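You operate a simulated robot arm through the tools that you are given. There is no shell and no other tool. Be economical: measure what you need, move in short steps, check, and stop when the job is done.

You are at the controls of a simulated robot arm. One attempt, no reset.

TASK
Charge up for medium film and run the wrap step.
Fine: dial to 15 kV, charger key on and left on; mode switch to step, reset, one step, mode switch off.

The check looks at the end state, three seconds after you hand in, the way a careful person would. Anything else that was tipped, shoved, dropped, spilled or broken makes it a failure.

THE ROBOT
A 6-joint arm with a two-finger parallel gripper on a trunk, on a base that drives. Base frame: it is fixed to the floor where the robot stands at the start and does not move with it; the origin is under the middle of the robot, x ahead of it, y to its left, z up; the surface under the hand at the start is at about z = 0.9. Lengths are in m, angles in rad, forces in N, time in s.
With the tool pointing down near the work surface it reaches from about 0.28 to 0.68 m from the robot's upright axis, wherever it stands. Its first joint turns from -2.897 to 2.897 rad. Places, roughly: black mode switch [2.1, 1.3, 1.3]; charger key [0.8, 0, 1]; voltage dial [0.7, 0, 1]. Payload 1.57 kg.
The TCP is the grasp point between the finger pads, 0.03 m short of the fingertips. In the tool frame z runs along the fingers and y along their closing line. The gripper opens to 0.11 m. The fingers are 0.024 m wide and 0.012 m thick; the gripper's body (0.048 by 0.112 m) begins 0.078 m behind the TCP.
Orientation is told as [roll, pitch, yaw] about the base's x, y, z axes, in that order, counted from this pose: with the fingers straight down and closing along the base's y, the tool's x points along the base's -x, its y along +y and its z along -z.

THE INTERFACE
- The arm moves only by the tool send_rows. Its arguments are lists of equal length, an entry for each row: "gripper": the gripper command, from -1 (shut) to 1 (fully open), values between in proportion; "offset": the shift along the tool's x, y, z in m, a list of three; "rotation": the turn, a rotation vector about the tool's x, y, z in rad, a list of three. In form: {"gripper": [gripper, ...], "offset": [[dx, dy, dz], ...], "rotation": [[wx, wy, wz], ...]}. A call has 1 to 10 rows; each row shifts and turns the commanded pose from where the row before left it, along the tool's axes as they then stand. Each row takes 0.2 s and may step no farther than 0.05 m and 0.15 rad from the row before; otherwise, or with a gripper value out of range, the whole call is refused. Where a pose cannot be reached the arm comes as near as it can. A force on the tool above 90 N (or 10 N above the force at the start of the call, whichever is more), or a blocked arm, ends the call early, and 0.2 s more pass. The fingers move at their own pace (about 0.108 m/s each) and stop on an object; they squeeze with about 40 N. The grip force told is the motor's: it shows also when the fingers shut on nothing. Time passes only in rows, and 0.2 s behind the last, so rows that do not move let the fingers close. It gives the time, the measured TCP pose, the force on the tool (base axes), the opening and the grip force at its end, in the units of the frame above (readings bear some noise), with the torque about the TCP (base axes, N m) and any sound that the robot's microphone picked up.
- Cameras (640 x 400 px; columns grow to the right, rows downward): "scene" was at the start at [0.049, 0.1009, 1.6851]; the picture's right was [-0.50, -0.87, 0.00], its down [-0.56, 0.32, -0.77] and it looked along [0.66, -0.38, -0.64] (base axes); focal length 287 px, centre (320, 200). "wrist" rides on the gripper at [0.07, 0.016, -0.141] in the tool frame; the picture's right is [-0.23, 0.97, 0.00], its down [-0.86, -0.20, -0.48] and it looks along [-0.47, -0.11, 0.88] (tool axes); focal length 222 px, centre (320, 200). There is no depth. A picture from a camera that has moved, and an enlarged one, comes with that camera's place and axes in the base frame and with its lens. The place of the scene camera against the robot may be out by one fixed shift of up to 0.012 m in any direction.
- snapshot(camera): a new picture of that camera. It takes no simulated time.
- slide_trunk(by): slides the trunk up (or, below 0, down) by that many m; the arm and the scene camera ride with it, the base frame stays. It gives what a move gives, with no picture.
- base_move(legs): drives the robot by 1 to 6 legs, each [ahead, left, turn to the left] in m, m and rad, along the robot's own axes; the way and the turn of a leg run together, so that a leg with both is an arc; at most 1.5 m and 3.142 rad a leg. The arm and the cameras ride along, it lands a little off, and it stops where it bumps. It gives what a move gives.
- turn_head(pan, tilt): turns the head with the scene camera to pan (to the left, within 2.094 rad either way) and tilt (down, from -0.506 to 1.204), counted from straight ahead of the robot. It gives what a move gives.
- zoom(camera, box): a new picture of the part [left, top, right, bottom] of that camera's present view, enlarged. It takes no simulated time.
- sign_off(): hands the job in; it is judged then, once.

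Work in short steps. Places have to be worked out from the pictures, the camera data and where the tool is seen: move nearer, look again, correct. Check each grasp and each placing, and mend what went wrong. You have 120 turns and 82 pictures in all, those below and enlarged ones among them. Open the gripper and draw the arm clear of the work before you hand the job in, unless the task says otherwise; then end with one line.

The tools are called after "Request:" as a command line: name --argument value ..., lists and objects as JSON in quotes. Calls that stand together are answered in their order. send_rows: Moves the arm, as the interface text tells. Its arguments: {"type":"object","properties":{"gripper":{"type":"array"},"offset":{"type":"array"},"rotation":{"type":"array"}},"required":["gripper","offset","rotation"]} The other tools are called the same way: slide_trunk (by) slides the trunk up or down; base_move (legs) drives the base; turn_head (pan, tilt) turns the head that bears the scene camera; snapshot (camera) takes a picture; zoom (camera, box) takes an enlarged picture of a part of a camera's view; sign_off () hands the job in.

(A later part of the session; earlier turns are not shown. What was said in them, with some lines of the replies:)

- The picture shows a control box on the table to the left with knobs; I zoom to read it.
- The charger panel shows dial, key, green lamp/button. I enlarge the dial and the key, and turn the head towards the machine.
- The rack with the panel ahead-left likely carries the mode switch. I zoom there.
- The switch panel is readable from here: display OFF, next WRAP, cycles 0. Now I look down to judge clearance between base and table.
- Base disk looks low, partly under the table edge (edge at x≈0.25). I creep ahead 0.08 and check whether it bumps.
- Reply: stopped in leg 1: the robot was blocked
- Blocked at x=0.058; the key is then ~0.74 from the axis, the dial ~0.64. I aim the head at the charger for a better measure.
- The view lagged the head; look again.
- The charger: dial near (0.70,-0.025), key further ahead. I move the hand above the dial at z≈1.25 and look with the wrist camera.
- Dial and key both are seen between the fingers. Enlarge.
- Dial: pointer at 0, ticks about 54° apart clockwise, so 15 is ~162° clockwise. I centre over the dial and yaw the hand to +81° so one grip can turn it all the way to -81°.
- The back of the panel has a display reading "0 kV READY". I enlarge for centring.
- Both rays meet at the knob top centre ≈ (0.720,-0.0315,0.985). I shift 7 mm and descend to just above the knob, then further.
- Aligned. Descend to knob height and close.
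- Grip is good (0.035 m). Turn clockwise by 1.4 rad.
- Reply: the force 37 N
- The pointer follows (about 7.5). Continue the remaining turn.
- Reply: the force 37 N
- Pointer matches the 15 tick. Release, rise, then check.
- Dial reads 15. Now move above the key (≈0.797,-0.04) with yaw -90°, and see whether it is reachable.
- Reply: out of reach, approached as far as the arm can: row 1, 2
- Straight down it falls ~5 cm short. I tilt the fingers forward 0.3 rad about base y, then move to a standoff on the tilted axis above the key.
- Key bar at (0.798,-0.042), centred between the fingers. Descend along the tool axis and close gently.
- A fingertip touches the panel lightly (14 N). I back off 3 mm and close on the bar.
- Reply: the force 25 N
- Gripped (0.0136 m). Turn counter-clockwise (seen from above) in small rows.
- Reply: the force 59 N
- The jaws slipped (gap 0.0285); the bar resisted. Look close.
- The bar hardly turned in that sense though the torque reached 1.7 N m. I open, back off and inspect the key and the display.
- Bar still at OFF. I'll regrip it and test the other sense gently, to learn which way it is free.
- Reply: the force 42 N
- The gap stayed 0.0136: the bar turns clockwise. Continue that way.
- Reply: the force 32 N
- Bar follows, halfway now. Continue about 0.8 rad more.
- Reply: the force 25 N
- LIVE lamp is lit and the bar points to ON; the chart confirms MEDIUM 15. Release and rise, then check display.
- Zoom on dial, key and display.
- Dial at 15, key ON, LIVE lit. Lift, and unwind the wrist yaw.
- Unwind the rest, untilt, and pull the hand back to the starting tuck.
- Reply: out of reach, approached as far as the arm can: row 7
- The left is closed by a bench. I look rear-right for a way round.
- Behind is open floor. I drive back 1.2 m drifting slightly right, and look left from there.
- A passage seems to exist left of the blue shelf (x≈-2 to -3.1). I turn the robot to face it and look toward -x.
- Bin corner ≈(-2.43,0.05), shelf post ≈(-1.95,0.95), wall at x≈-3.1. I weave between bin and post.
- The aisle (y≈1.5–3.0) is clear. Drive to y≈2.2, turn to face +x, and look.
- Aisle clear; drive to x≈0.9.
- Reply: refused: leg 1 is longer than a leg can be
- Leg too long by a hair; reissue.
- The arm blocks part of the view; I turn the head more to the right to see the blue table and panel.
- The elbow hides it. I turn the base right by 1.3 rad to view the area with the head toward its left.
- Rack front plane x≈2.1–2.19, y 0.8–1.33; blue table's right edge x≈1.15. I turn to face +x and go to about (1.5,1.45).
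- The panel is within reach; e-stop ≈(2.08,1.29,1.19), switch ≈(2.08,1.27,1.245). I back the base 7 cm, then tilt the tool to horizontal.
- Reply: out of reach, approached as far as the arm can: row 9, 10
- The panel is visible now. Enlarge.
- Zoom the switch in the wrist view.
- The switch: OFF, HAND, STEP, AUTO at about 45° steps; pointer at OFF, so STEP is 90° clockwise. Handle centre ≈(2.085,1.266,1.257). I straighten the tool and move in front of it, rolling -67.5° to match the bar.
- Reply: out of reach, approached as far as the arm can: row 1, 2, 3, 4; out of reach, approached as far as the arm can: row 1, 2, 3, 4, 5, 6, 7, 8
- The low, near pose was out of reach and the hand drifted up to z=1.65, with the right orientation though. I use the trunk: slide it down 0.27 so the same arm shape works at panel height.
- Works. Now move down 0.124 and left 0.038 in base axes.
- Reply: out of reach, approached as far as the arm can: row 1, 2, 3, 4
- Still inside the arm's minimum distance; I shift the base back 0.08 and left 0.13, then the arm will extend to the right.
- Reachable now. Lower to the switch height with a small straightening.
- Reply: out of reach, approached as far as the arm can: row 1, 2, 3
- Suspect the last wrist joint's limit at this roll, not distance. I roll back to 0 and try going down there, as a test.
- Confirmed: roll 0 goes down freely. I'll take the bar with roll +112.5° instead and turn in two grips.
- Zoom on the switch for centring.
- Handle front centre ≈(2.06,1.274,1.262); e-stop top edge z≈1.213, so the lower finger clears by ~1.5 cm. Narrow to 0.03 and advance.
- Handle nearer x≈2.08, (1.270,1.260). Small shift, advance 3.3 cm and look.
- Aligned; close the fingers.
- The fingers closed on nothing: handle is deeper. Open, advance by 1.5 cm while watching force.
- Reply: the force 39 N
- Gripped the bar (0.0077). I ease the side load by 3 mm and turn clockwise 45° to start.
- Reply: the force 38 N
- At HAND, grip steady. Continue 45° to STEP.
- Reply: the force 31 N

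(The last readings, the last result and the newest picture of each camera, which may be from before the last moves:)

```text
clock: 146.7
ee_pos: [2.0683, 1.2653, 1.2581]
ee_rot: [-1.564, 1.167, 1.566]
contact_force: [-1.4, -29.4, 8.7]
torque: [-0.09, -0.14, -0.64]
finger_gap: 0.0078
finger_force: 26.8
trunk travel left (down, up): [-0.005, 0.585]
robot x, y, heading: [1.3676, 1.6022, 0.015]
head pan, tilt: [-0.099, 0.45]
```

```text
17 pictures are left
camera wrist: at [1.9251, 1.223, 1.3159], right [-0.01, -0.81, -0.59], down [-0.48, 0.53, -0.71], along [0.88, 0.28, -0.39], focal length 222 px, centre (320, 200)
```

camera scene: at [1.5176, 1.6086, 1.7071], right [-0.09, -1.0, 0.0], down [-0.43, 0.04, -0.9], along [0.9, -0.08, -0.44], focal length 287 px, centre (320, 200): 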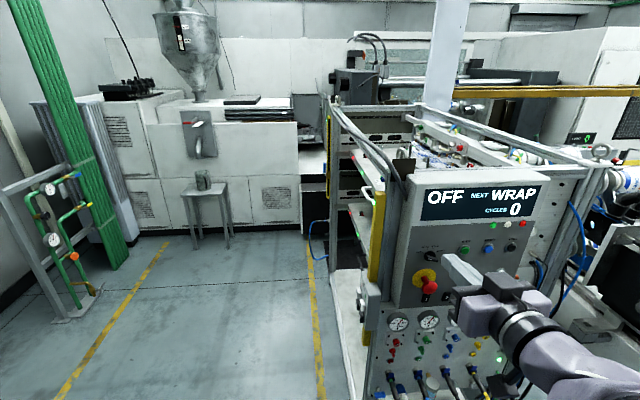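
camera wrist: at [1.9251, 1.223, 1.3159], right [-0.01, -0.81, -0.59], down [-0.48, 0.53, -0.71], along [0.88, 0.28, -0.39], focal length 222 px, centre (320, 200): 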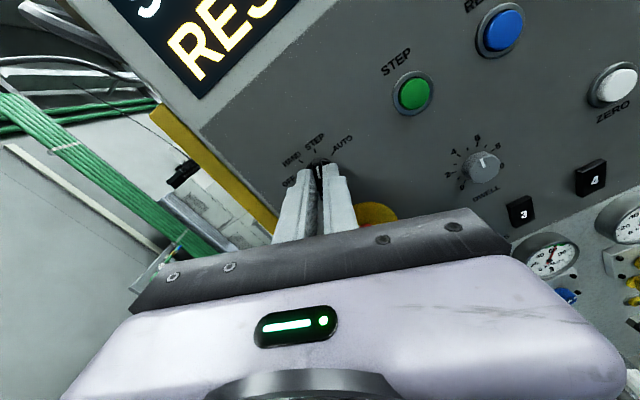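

Display turned to STEP mode asking for RESET. I release, back off 8 cm, close the fingers and move before RESET (≈y 1.106, z 1.266).

Request:
send_rows --gripper '[-0.45, -0.45, -0.45, -0.45, -0.45]' --offset '[[0, 0, 0], [0, 0, 0], [0, 0, -0.02], [0, 0, -0.03], [0, 0, -0.03]]' --rotation '[[0, 0, 0], [0, 0, 0], [0, 0, 0], [0, 0, 0], [0, 0, 0]]'

Request:
send_rows --gripper '[-1, -1, -1, -1, -1]' --offset '[[0.0168, 0.036, 0], [0.0168, 0.036, 0], [0.0168, 0.036, 0], [0.0168, 0.036, 0], [0, 0, 0]]' --rotation '[[0, 0, 0], [0, 0, 0], [0, 0, 0], [0, 0, 0], [0, 0, 0]]'

Request:
snapshot --camera "wrist"

```text
clock: 147.9
ee_pos: [1.9886, 1.2717, 1.26]
ee_rot: [-1.568, 1.17, 1.565]
contact_force: [0.4, -0.3, 1.2]
torque: [0.0, -0.04, -0.03]
finger_gap: 0.0304
finger_force: 0.1
trunk travel left (down, up): [-0.005, 0.585]
robot x, y, heading: [1.3702, 1.6033, 0.012]
head pan, tilt: [-0.099, 0.45]
```

```text
clock: 149.1
ee_pos: [1.9867, 1.1123, 1.2655]
ee_rot: [-1.567, 1.169, 1.568]
contact_force: [0.4, -1.1, -0.1]
torque: [0.01, -0.06, 0.03]
finger_gap: 0.0
finger_force: 21.0
trunk travel left (down, up): [-0.005, 0.585]
robot x, y, heading: [1.3677, 1.6053, 0.01]
head pan, tilt: [-0.099, 0.45]
```

```text
16 pictures are left
camera wrist: at [1.845, 1.0706, 1.323], right [-0.01, -0.81, -0.59], down [-0.48, 0.52, -0.71], along [0.88, 0.28, -0.39], focal length 222 px, centre (320, 200)
```

wrist: 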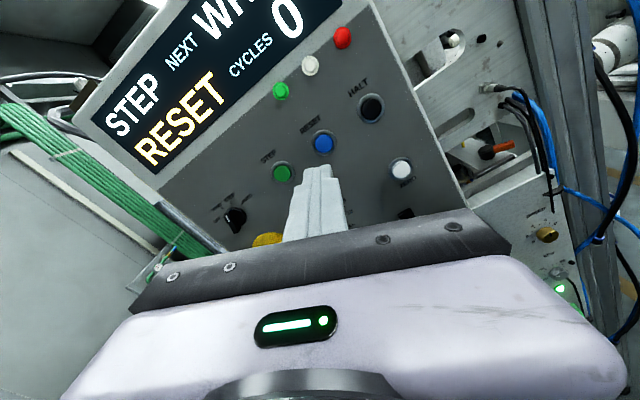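

Display: STEP mode, next WRAP, RESET prompt. RESET at (1.105,1.267). Approach to ~1 cm short.

Request:
send_rows --gripper '[-1, -1, -1]' --offset '[[0.004, 0.006, 0.02], [0, 0, 0.025], [0, 0, 0.022]]' --rotation '[[0, 0, 0], [0, 0, 0], [0, 0, 0]]'

Request:
send_rows --gripper '[-1, -1, -1, -1]' --offset '[[0, 0, 0.004], [0, 0, 0.004], [0, 0, 0.004], [0, 0, 0.003]]' --rotation '[[0, 0, 0], [0, 0, 0], [0, 0, 0], [0, 0, 0]]'

```text
clock: 149.9
ee_pos: [2.0316, 1.1205, 1.2498]
ee_rot: [-1.569, 1.171, 1.566]
contact_force: [-0.2, -0.6, 1.1]
torque: [0.01, 0.02, 0.01]
finger_gap: 0.0
finger_force: 21.4
out of reach, approached as far as the arm can: row 2, 3
trunk travel left (down, up): [-0.005, 0.585]
robot x, y, heading: [1.3669, 1.6042, 0.008]
head pan, tilt: [-0.099, 0.45]
```

```text
clock: 150.9
ee_pos: [2.0386, 1.1226, 1.2473]
ee_rot: [-1.57, 1.17, 1.564]
contact_force: [0.3, 0.1, -0.9]
torque: [0.0, -0.01, -0.02]
finger_gap: 0.0002
finger_force: 21.6
out of reach, approached as far as the arm can: row 2, 3
trunk travel left (down, up): [-0.005, 0.585]
robot x, y, heading: [1.3729, 1.6051, 0.018]
head pan, tilt: [-0.099, 0.45]
```

Out of reach at that extension. Back off 6 cm and shift the base 0.10 right and 0.03 ahead.

Request:
send_rows --gripper '[-1, -1]' --offset '[[0, 0, -0.03], [0, 0, -0.04]]' --rotation '[[0, 0, 0], [0, 0, 0]]'

Request:
base_move --legs '[[0.03, -0.1, 0]]'

```text
clock: 151.5
ee_pos: [1.9909, 1.0964, 1.26]
ee_rot: [-1.569, 1.17, 1.567]
contact_force: [-0.3, 0.1, -1.1]
torque: [-0.05, -0.01, 0.0]
finger_gap: 0.0002
finger_force: 20.9
out of reach, approached as far as the arm can: row 1, 2
trunk travel left (down, up): [-0.005, 0.585]
robot x, y, heading: [1.3743, 1.6046, 0.015]
head pan, tilt: [-0.099, 0.45]
```

```text
clock: 152.7
ee_pos: [2.0203, 0.9986, 1.2618]
ee_rot: [-1.567, 1.171, 1.569]
contact_force: [-0.3, -0.8, -0.6]
torque: [0.04, 0.01, -0.01]
finger_gap: 0.0
finger_force: 21.3
trunk travel left (down, up): [-0.005, 0.585]
robot x, y, heading: [1.4031, 1.5077, 0.011]
head pan, tilt: [-0.099, 0.45]
```

Move left to in front of RESET.

Request:
send_rows --gripper '[-1, -1, -1, -1]' --offset '[[-0.0119, -0.0333, -0.02], [-0.0119, -0.0333, 0], [-0.0118, -0.0333, 0], [0, 0, 0]]' --rotation '[[0, 0, 0], [0, 0, 0], [0, 0, 0], [0, 0, 0]]'

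Request:
snapshot --camera "wrist"

```text
clock: 153.7
ee_pos: [2.0, 1.1043, 1.2695]
ee_rot: [-1.569, 1.17, 1.565]
contact_force: [0.4, 0.9, -0.5]
torque: [0.02, 0.03, 0.0]
finger_gap: 0.0
finger_force: 21.2
trunk travel left (down, up): [-0.005, 0.585]
robot x, y, heading: [1.4004, 1.5034, 0.015]
head pan, tilt: [-0.099, 0.45]
```

```text
15 pictures are left
camera wrist: at [1.8579, 1.0625, 1.3263], right [-0.01, -0.81, -0.59], down [-0.48, 0.52, -0.71], along [0.88, 0.28, -0.39], focal length 222 px, centre (320, 200)
```

wrist: 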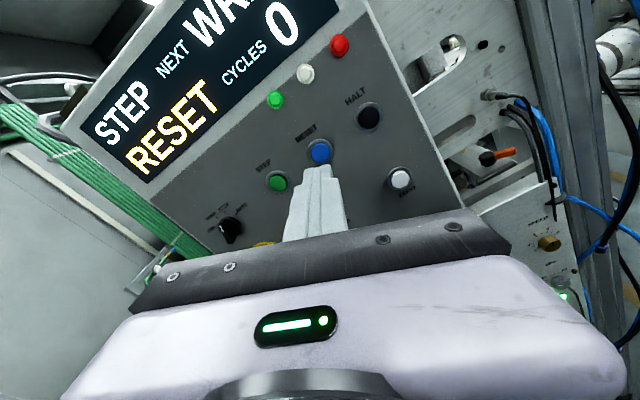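

On target. Advance with the final rows in small steps.

Request:
send_rows --gripper '[-1, -1, -1, -1, -1]' --offset '[[-0.0005, -0.0015, 0.03], [0, 0, 0.025], [0, 0, 0.005], [0, 0, 0.005], [0, 0, 0.004]]' --rotation '[[0, 0, 0], [0, 0, 0], [0, 0, 0], [0, 0, 0], [0, 0, 0]]'

```text
clock: 154.9
ee_pos: [2.0692, 1.1044, 1.2679]
ee_rot: [-1.567, 1.168, 1.567]
contact_force: [-0.3, 0.4, -0.2]
torque: [0.02, 0.01, -0.01]
finger_gap: 0.0
finger_force: 21.3
trunk travel left (down, up): [-0.005, 0.585]
robot x, y, heading: [1.3998, 1.504, 0.016]
head pan, tilt: [-0.099, 0.45]
```

No contact yet (tips at x≈2.099); continue in 4 mm rows.

Request:
send_rows --gripper '[-1, -1, -1]' --offset '[[0, 0, 0.004], [0, 0, 0.004], [0, 0, 0.003]]' --rotation '[[0, 0, 0], [0, 0, 0], [0, 0, 0]]'

Request:
zoom --camera "wrist" --box '[80, 0, 400, 220]'

```text
clock: 155.7
ee_pos: [2.0798, 1.1046, 1.2675]
ee_rot: [-1.567, 1.171, 1.569]
contact_force: [-2.8, -0.8, -2.2]
torque: [0.01, 0.05, -0.01]
finger_gap: 0.0001
finger_force: 21.3
trunk travel left (down, up): [-0.005, 0.585]
robot x, y, heading: [1.4015, 1.5048, 0.014]
head pan, tilt: [-0.099, 0.45]
heard: click
```

```text
1.82 times, centred on (240, 110) of wrist
camera zoom: at [1.9383, 1.0624, 1.3257], right [-0.01, -0.81, -0.59], down [-0.48, 0.52, -0.71], along [0.88, 0.28, -0.39], focal length 404 px, centre (466, 364)
```

zoom: 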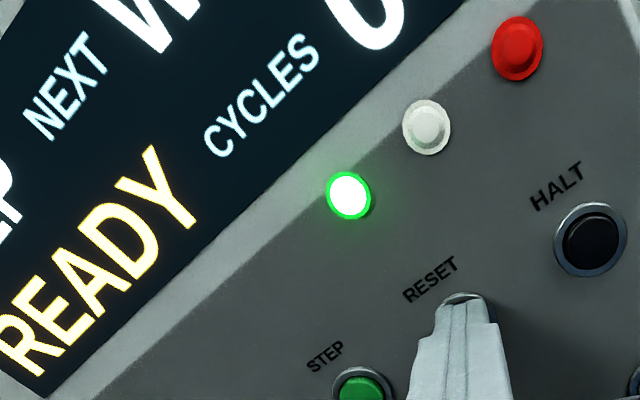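

Click and READY. Back off 4 cm, move to STEP (y 1.168, z 1.265) and check.

Request:
send_rows --gripper '[-1, -1, -1, -1, -1]' --offset '[[0, 0, -0.02], [0, 0, -0.025], [-0.0135, -0.0288, 0], [-0.0135, -0.0288, 0], [0, 0, 0]]' --rotation '[[0, 0, 0], [0, 0, 0], [0, 0, 0], [0, 0, 0], [0, 0, 0]]'

Request:
snapshot --camera "wrist"

```text
clock: 156.9
ee_pos: [2.0362, 1.1698, 1.2633]
ee_rot: [-1.566, 1.171, 1.568]
contact_force: [-0.2, -1.1, 0.1]
torque: [0.0, 0.0, 0.02]
finger_gap: 0.0
finger_force: 21.1
trunk travel left (down, up): [-0.005, 0.585]
robot x, y, heading: [1.4028, 1.5059, 0.018]
head pan, tilt: [-0.099, 0.45]
```

```text
13 pictures are left
camera wrist: at [1.8946, 1.1271, 1.3225], right [-0.01, -0.81, -0.59], down [-0.48, 0.52, -0.71], along [0.88, 0.28, -0.39], focal length 222 px, centre (320, 200)
```

wrist: 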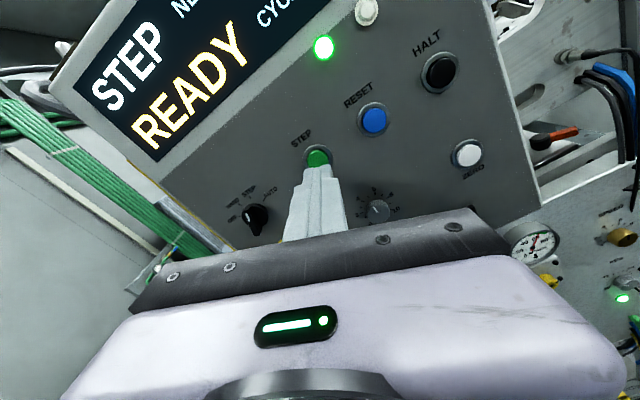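

Aligned with STEP. Press once.

Request:
send_rows --gripper '[-1, -1, -1, -1, -1]' --offset '[[0.0025, -0.001, 0.02], [0, 0, 0.012], [0, 0, 0.004], [0, 0, 0.004], [0, 0, 0.004]]' --rotation '[[0, 0, 0], [0, 0, 0], [0, 0, 0], [0, 0, 0], [0, 0, 0]]'

Request:
zoom --camera "wrist" --box '[60, 0, 380, 220]'

```text
clock: 158.1
ee_pos: [2.08, 1.1675, 1.2666]
ee_rot: [-1.569, 1.171, 1.568]
contact_force: [-2.8, -0.2, -0.9]
torque: [-0.01, 0.04, 0.02]
finger_gap: 0.0
finger_force: 20.9
trunk travel left (down, up): [-0.005, 0.585]
robot x, y, heading: [1.4039, 1.5051, 0.012]
head pan, tilt: [-0.099, 0.45]
heard: click
```

```text
1.82 times, centred on (220, 110) of wrist
camera zoom: at [1.938, 1.1258, 1.3255], right [-0.01, -0.81, -0.59], down [-0.48, 0.52, -0.71], along [0.88, 0.28, -0.39], focal length 404 px, centre (502, 364)
```

zoom: 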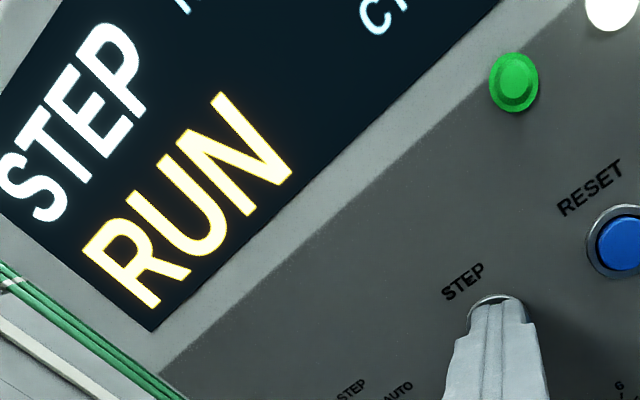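

Display RUN. Back off, move before the switch, and let the step finish.

Request:
send_rows --gripper '[-1, -1, -1, -1, -0.45, -0.45, -0.45, -0.45, -0.45, -0.45]' --offset '[[0, 0, -0.04], [0, 0, -0.04], [-0.0149, -0.0301, 0], [-0.0149, -0.0301, 0], [-0.0148, -0.0301, 0], [0, 0, 0], [0, 0, 0], [0, 0, 0], [0, 0, 0], [0, 0, 0]]' --rotation '[[0, 0, 0], [0, 0, 0], [0, 0, 0], [0, 0, 0], [0, 0, 0], [0, 0, 0], [0, 0, 0], [0, 0, 0], [0, 0, 0], [0, 0, 0]]'

Request:
send_rows --gripper '[-0.45, -0.45, -0.45, -0.45, -0.45, -0.45, -0.45, -0.45, -0.45, -0.45]' --offset '[[0, 0, 0], [0, 0, 0], [0, 0, 0], [0, 0, 0], [0, 0, 0], [0, 0, 0], [0, 0, 0], [0, 0, 0], [0, 0, 0], [0, 0, 0]]' --rotation '[[0, 0, 0], [0, 0, 0], [0, 0, 0], [0, 0, 0], [0, 0, 0], [0, 0, 0], [0, 0, 0], [0, 0, 0], [0, 0, 0], [0, 0, 0]]'

Request:
snapshot --camera "scene"

```text
clock: 160.3
ee_pos: [1.9994, 1.2696, 1.2612]
ee_rot: [-1.568, 1.172, 1.569]
contact_force: [-0.8, 0.2, -0.7]
torque: [-0.03, 0.02, 0.01]
finger_gap: 0.0305
finger_force: 0.0
trunk travel left (down, up): [-0.005, 0.585]
robot x, y, heading: [1.3994, 1.5037, 0.01]
head pan, tilt: [-0.099, 0.45]
```

```text
clock: 162.5
ee_pos: [1.9998, 1.271, 1.2614]
ee_rot: [-1.568, 1.17, 1.57]
contact_force: [-0.9, -0.2, 0.5]
torque: [0.01, -0.02, 0.03]
finger_gap: 0.0304
finger_force: 0.1
trunk travel left (down, up): [-0.005, 0.585]
robot x, y, heading: [1.4015, 1.5073, 0.016]
head pan, tilt: [-0.099, 0.45]
```

```text
11 pictures are left
camera scene: at [1.467, 1.64, 1.4371], right [-0.09, -1.0, 0.0], down [-0.43, 0.04, -0.9], along [0.9, -0.08, -0.44], focal length 287 px, centre (320, 200)
```

scene: 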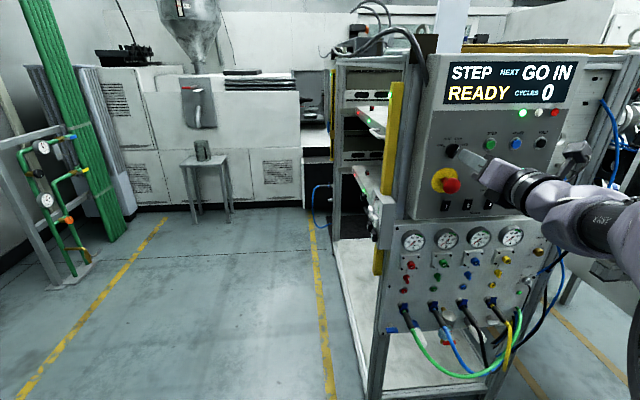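

The wrap step finished (READY, next GO IN). Check alignment with the switch.

Request:
zoom --camera "wrist" --box '[240, 100, 400, 220]'

```text
3.33 times, centred on (320, 160) of wrist
camera zoom: at [1.8585, 1.2273, 1.3191], right [-0.01, -0.81, -0.59], down [-0.48, 0.52, -0.71], along [0.88, 0.28, -0.39], focal length 740 px, centre (320, 333)
```

zoom: 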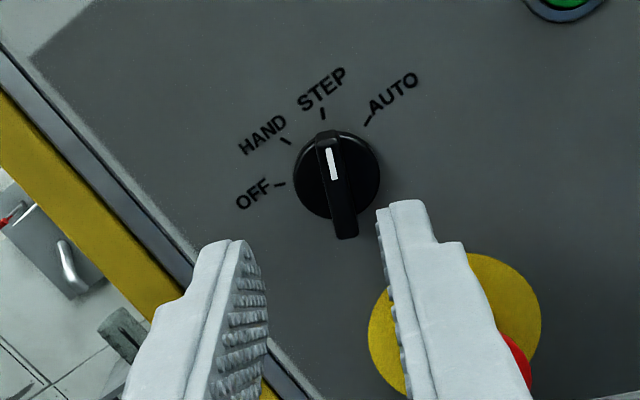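

Shift ~4 mm, advance to grip depth and close.

Request:
send_rows --gripper '[-0.45, -0.45, -0.45, -0.45, -1, -1, -1]' --offset '[[-0.001, 0.004, 0.02], [0, 0, 0.025], [0, 0, 0.015], [0, 0, 0.009], [0, 0, 0], [0, 0, 0], [0, 0, 0]]' --rotation '[[0, 0, 0], [0, 0, 0], [0, 0, 0], [0, 0, 0], [0, 0, 0], [0, 0, 0], [0, 0, 0]]'

```text
clock: 164.1
ee_pos: [2.0694, 1.265, 1.2581]
ee_rot: [-1.565, 1.169, 1.569]
contact_force: [2.6, -3.1, -2.4]
torque: [-0.01, -0.22, 0.0]
finger_gap: 0.0081
finger_force: 26.7
trunk travel left (down, up): [-0.005, 0.585]
robot x, y, heading: [1.399, 1.5046, 0.008]
head pan, tilt: [-0.099, 0.45]
```

Well centred grip (little side force). Turn counter-clockwise 45°, then another 45° to OFF.

Request:
send_rows --gripper '[-1, -1, -1, -1, -1, -1]' --offset '[[0, 0, 0], [0, 0, 0], [0, 0, 0], [0, 0, 0], [0, 0, 0], [0, 0, 0]]' --rotation '[[0, 0, -0.131], [0, 0, -0.131], [0, 0, -0.131], [0, 0, -0.131], [0, 0, -0.131], [0, 0, -0.131]]'

Request:
send_rows --gripper '[-1, -1, -1, -1, -1, -1]' --offset '[[0, 0, 0], [0, 0, 0], [0, 0, 0], [0, 0, 0], [0, 0, 0], [0, 0, 0]]' --rotation '[[0, 0, -0.131], [0, 0, -0.131], [0, 0, -0.131], [0, 0, -0.131], [0, 0, -0.131], [0, 0, -0.131]]'

Request:
snapshot --camera "wrist"

```text
clock: 165.5
ee_pos: [2.0702, 1.2665, 1.2581]
ee_rot: [1.561, 1.181, -1.584]
contact_force: [-0.2, 9.0, -11.3]
torque: [0.0, -0.42, 0.58]
finger_gap: 0.008
finger_force: 27.2
trunk travel left (down, up): [-0.005, 0.585]
robot x, y, heading: [1.4006, 1.5035, 0.016]
head pan, tilt: [-0.099, 0.45]
```

```text
clock: 166.9
ee_pos: [2.0723, 1.2695, 1.2567]
ee_rot: [1.563, 0.392, -1.578]
contact_force: [-13.1, 25.7, -35.2]
torque: [0.14, 0.85, 0.58]
finger_gap: 0.0078
finger_force: 27.0
trunk travel left (down, up): [-0.005, 0.585]
robot x, y, heading: [1.3994, 1.5034, 0.015]
head pan, tilt: [-0.099, 0.45]
```

```text
9 pictures are left
camera wrist: at [1.9299, 1.327, 1.2992], right [0.0, -0.58, 0.81], down [-0.49, -0.71, -0.51], along [0.87, -0.39, -0.28], focal length 222 px, centre (320, 200)
```

wrist: 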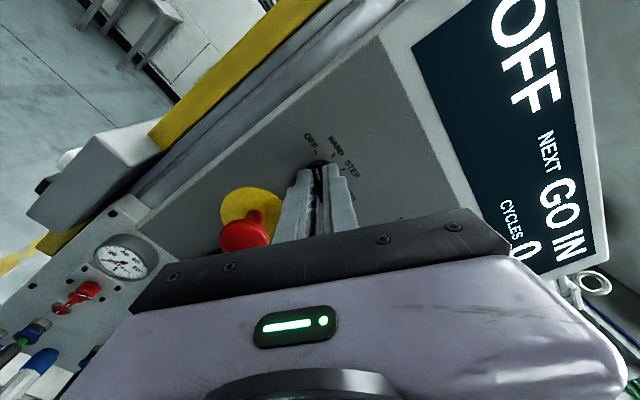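

OFF again, next GO IN. Release and back off, then check.

Request:
send_rows --gripper '[-0.45, -0.45, -0.45, -0.45, -0.45, -0.45]' --offset '[[0, -0.003, 0], [0, 0, 0], [0, 0, -0.02], [0, 0, -0.03], [0, 0, -0.04], [0, 0, -0.03]]' --rotation '[[0, 0, 0], [0, 0, 0], [0, 0, 0], [0, 0, 0], [0, 0, 0], [0, 0, 0]]'

Request:
base_move --legs '[[0, 0.25, 0]]'

Request:
snapshot --camera "scene"

Request:
zoom --camera "scene" --box '[420, 50, 600, 210]'

```text
clock: 168.3
ee_pos: [1.9489, 1.2684, 1.2559]
ee_rot: [1.57, 0.398, -1.577]
contact_force: [-0.4, -0.5, -0.8]
torque: [0.01, -0.01, -0.02]
finger_gap: 0.0303
finger_force: 0.1
trunk travel left (down, up): [-0.005, 0.585]
robot x, y, heading: [1.4039, 1.5027, 0.011]
head pan, tilt: [-0.099, 0.45]
```

```text
clock: 170.1
ee_pos: [1.9457, 1.5179, 1.257]
ee_rot: [1.57, 0.399, -1.579]
contact_force: [0.0, 0.4, -0.1]
torque: [-0.01, 0.0, -0.01]
finger_gap: 0.0301
finger_force: 0.0
trunk travel left (down, up): [-0.005, 0.585]
robot x, y, heading: [1.3958, 1.7576, 0.011]
head pan, tilt: [-0.099, 0.45]
```

```text
8 pictures are left
camera scene: at [1.4642, 1.8922, 1.4371], right [-0.09, -1.0, 0.0], down [-0.43, 0.04, -0.9], along [0.9, -0.08, -0.44], focal length 287 px, centre (320, 200)
```

scene: 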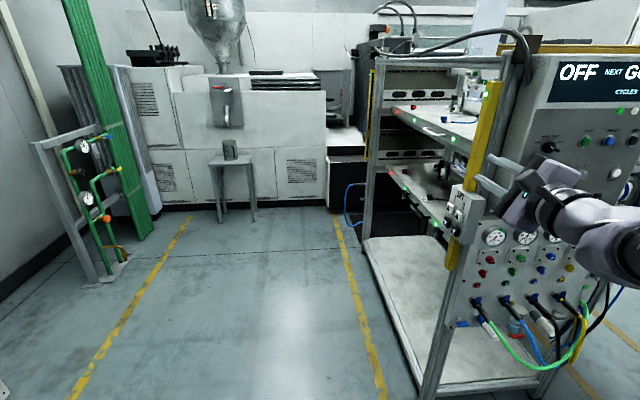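

```text
2.50 times, centred on (510, 130) of scene
camera zoom: at [1.4642, 1.8922, 1.4371], right [-0.09, -1.0, 0.0], down [-0.43, 0.04, -0.9], along [0.9, -0.08, -0.44], focal length 718 px, centre (-155, 375)
```

zoom: 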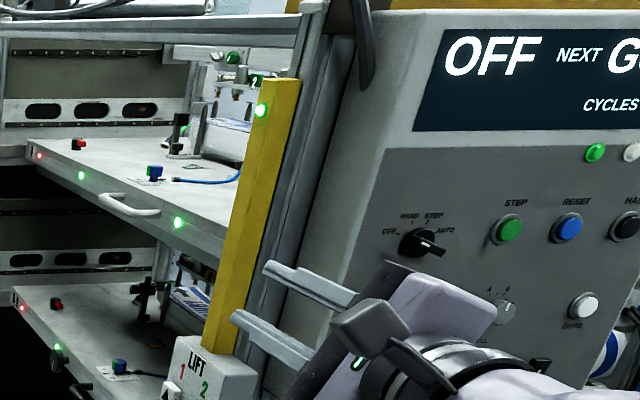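

Mode OFF, next GO IN, everything in place. I drive back clear of the rack and open the gripper.

Request:
base_move --legs '[[-0.25, 0.15, 0]]'

Request:
send_rows --gripper '[1, 1, 1, 1]' --offset '[[0, 0, 0], [0, 0, 0], [0, 0, 0], [0, 0, 0]]' --rotation '[[0, 0, 0], [0, 0, 0], [0, 0, 0], [0, 0, 0]]'

Request:
snapshot --camera "scene"

```text
clock: 172.1
ee_pos: [1.6948, 1.6644, 1.2565]
ee_rot: [1.57, 0.398, -1.583]
contact_force: [0.8, -0.3, 0.1]
torque: [-0.01, -0.01, 0.0]
finger_gap: 0.0301
finger_force: 0.0
trunk travel left (down, up): [-0.005, 0.585]
robot x, y, heading: [1.1453, 1.9032, 0.01]
head pan, tilt: [-0.099, 0.45]
```

```text
clock: 173.1
ee_pos: [1.6962, 1.6639, 1.2563]
ee_rot: [1.568, 0.399, -1.58]
contact_force: [-0.9, 0.1, -0.4]
torque: [0.0, 0.02, -0.01]
finger_gap: 0.1098
finger_force: 0.0
trunk travel left (down, up): [-0.005, 0.585]
robot x, y, heading: [1.1485, 1.9052, 0.006]
head pan, tilt: [-0.099, 0.45]
```

```text
6 pictures are left
camera scene: at [1.2135, 2.0384, 1.4371], right [-0.09, -1.0, 0.0], down [-0.43, 0.04, -0.9], along [0.9, -0.08, -0.44], focal length 287 px, centre (320, 200)
```

scene: 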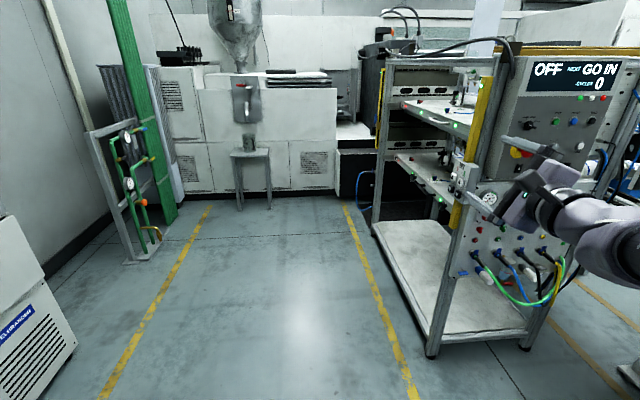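

The panel shows OFF with next GO IN, the arm is clear and the gripper open; the charger was left at 15 kV, key ON, LIVE lit. I hand in.

Request:
sign_off

```text
The job is handed in.
```

I set the charger for medium film and ran one wrap step. The dial is at 15 kV, and the key is on and was left on with its LIVE lamp lit. The mode switch went to step, I pressed reset and then step once, and the switch is back at off. The panel now shows OFF, NEXT GO IN. I didn't look at the charger again after leaving it, and I never saw its kV readout with the key on.
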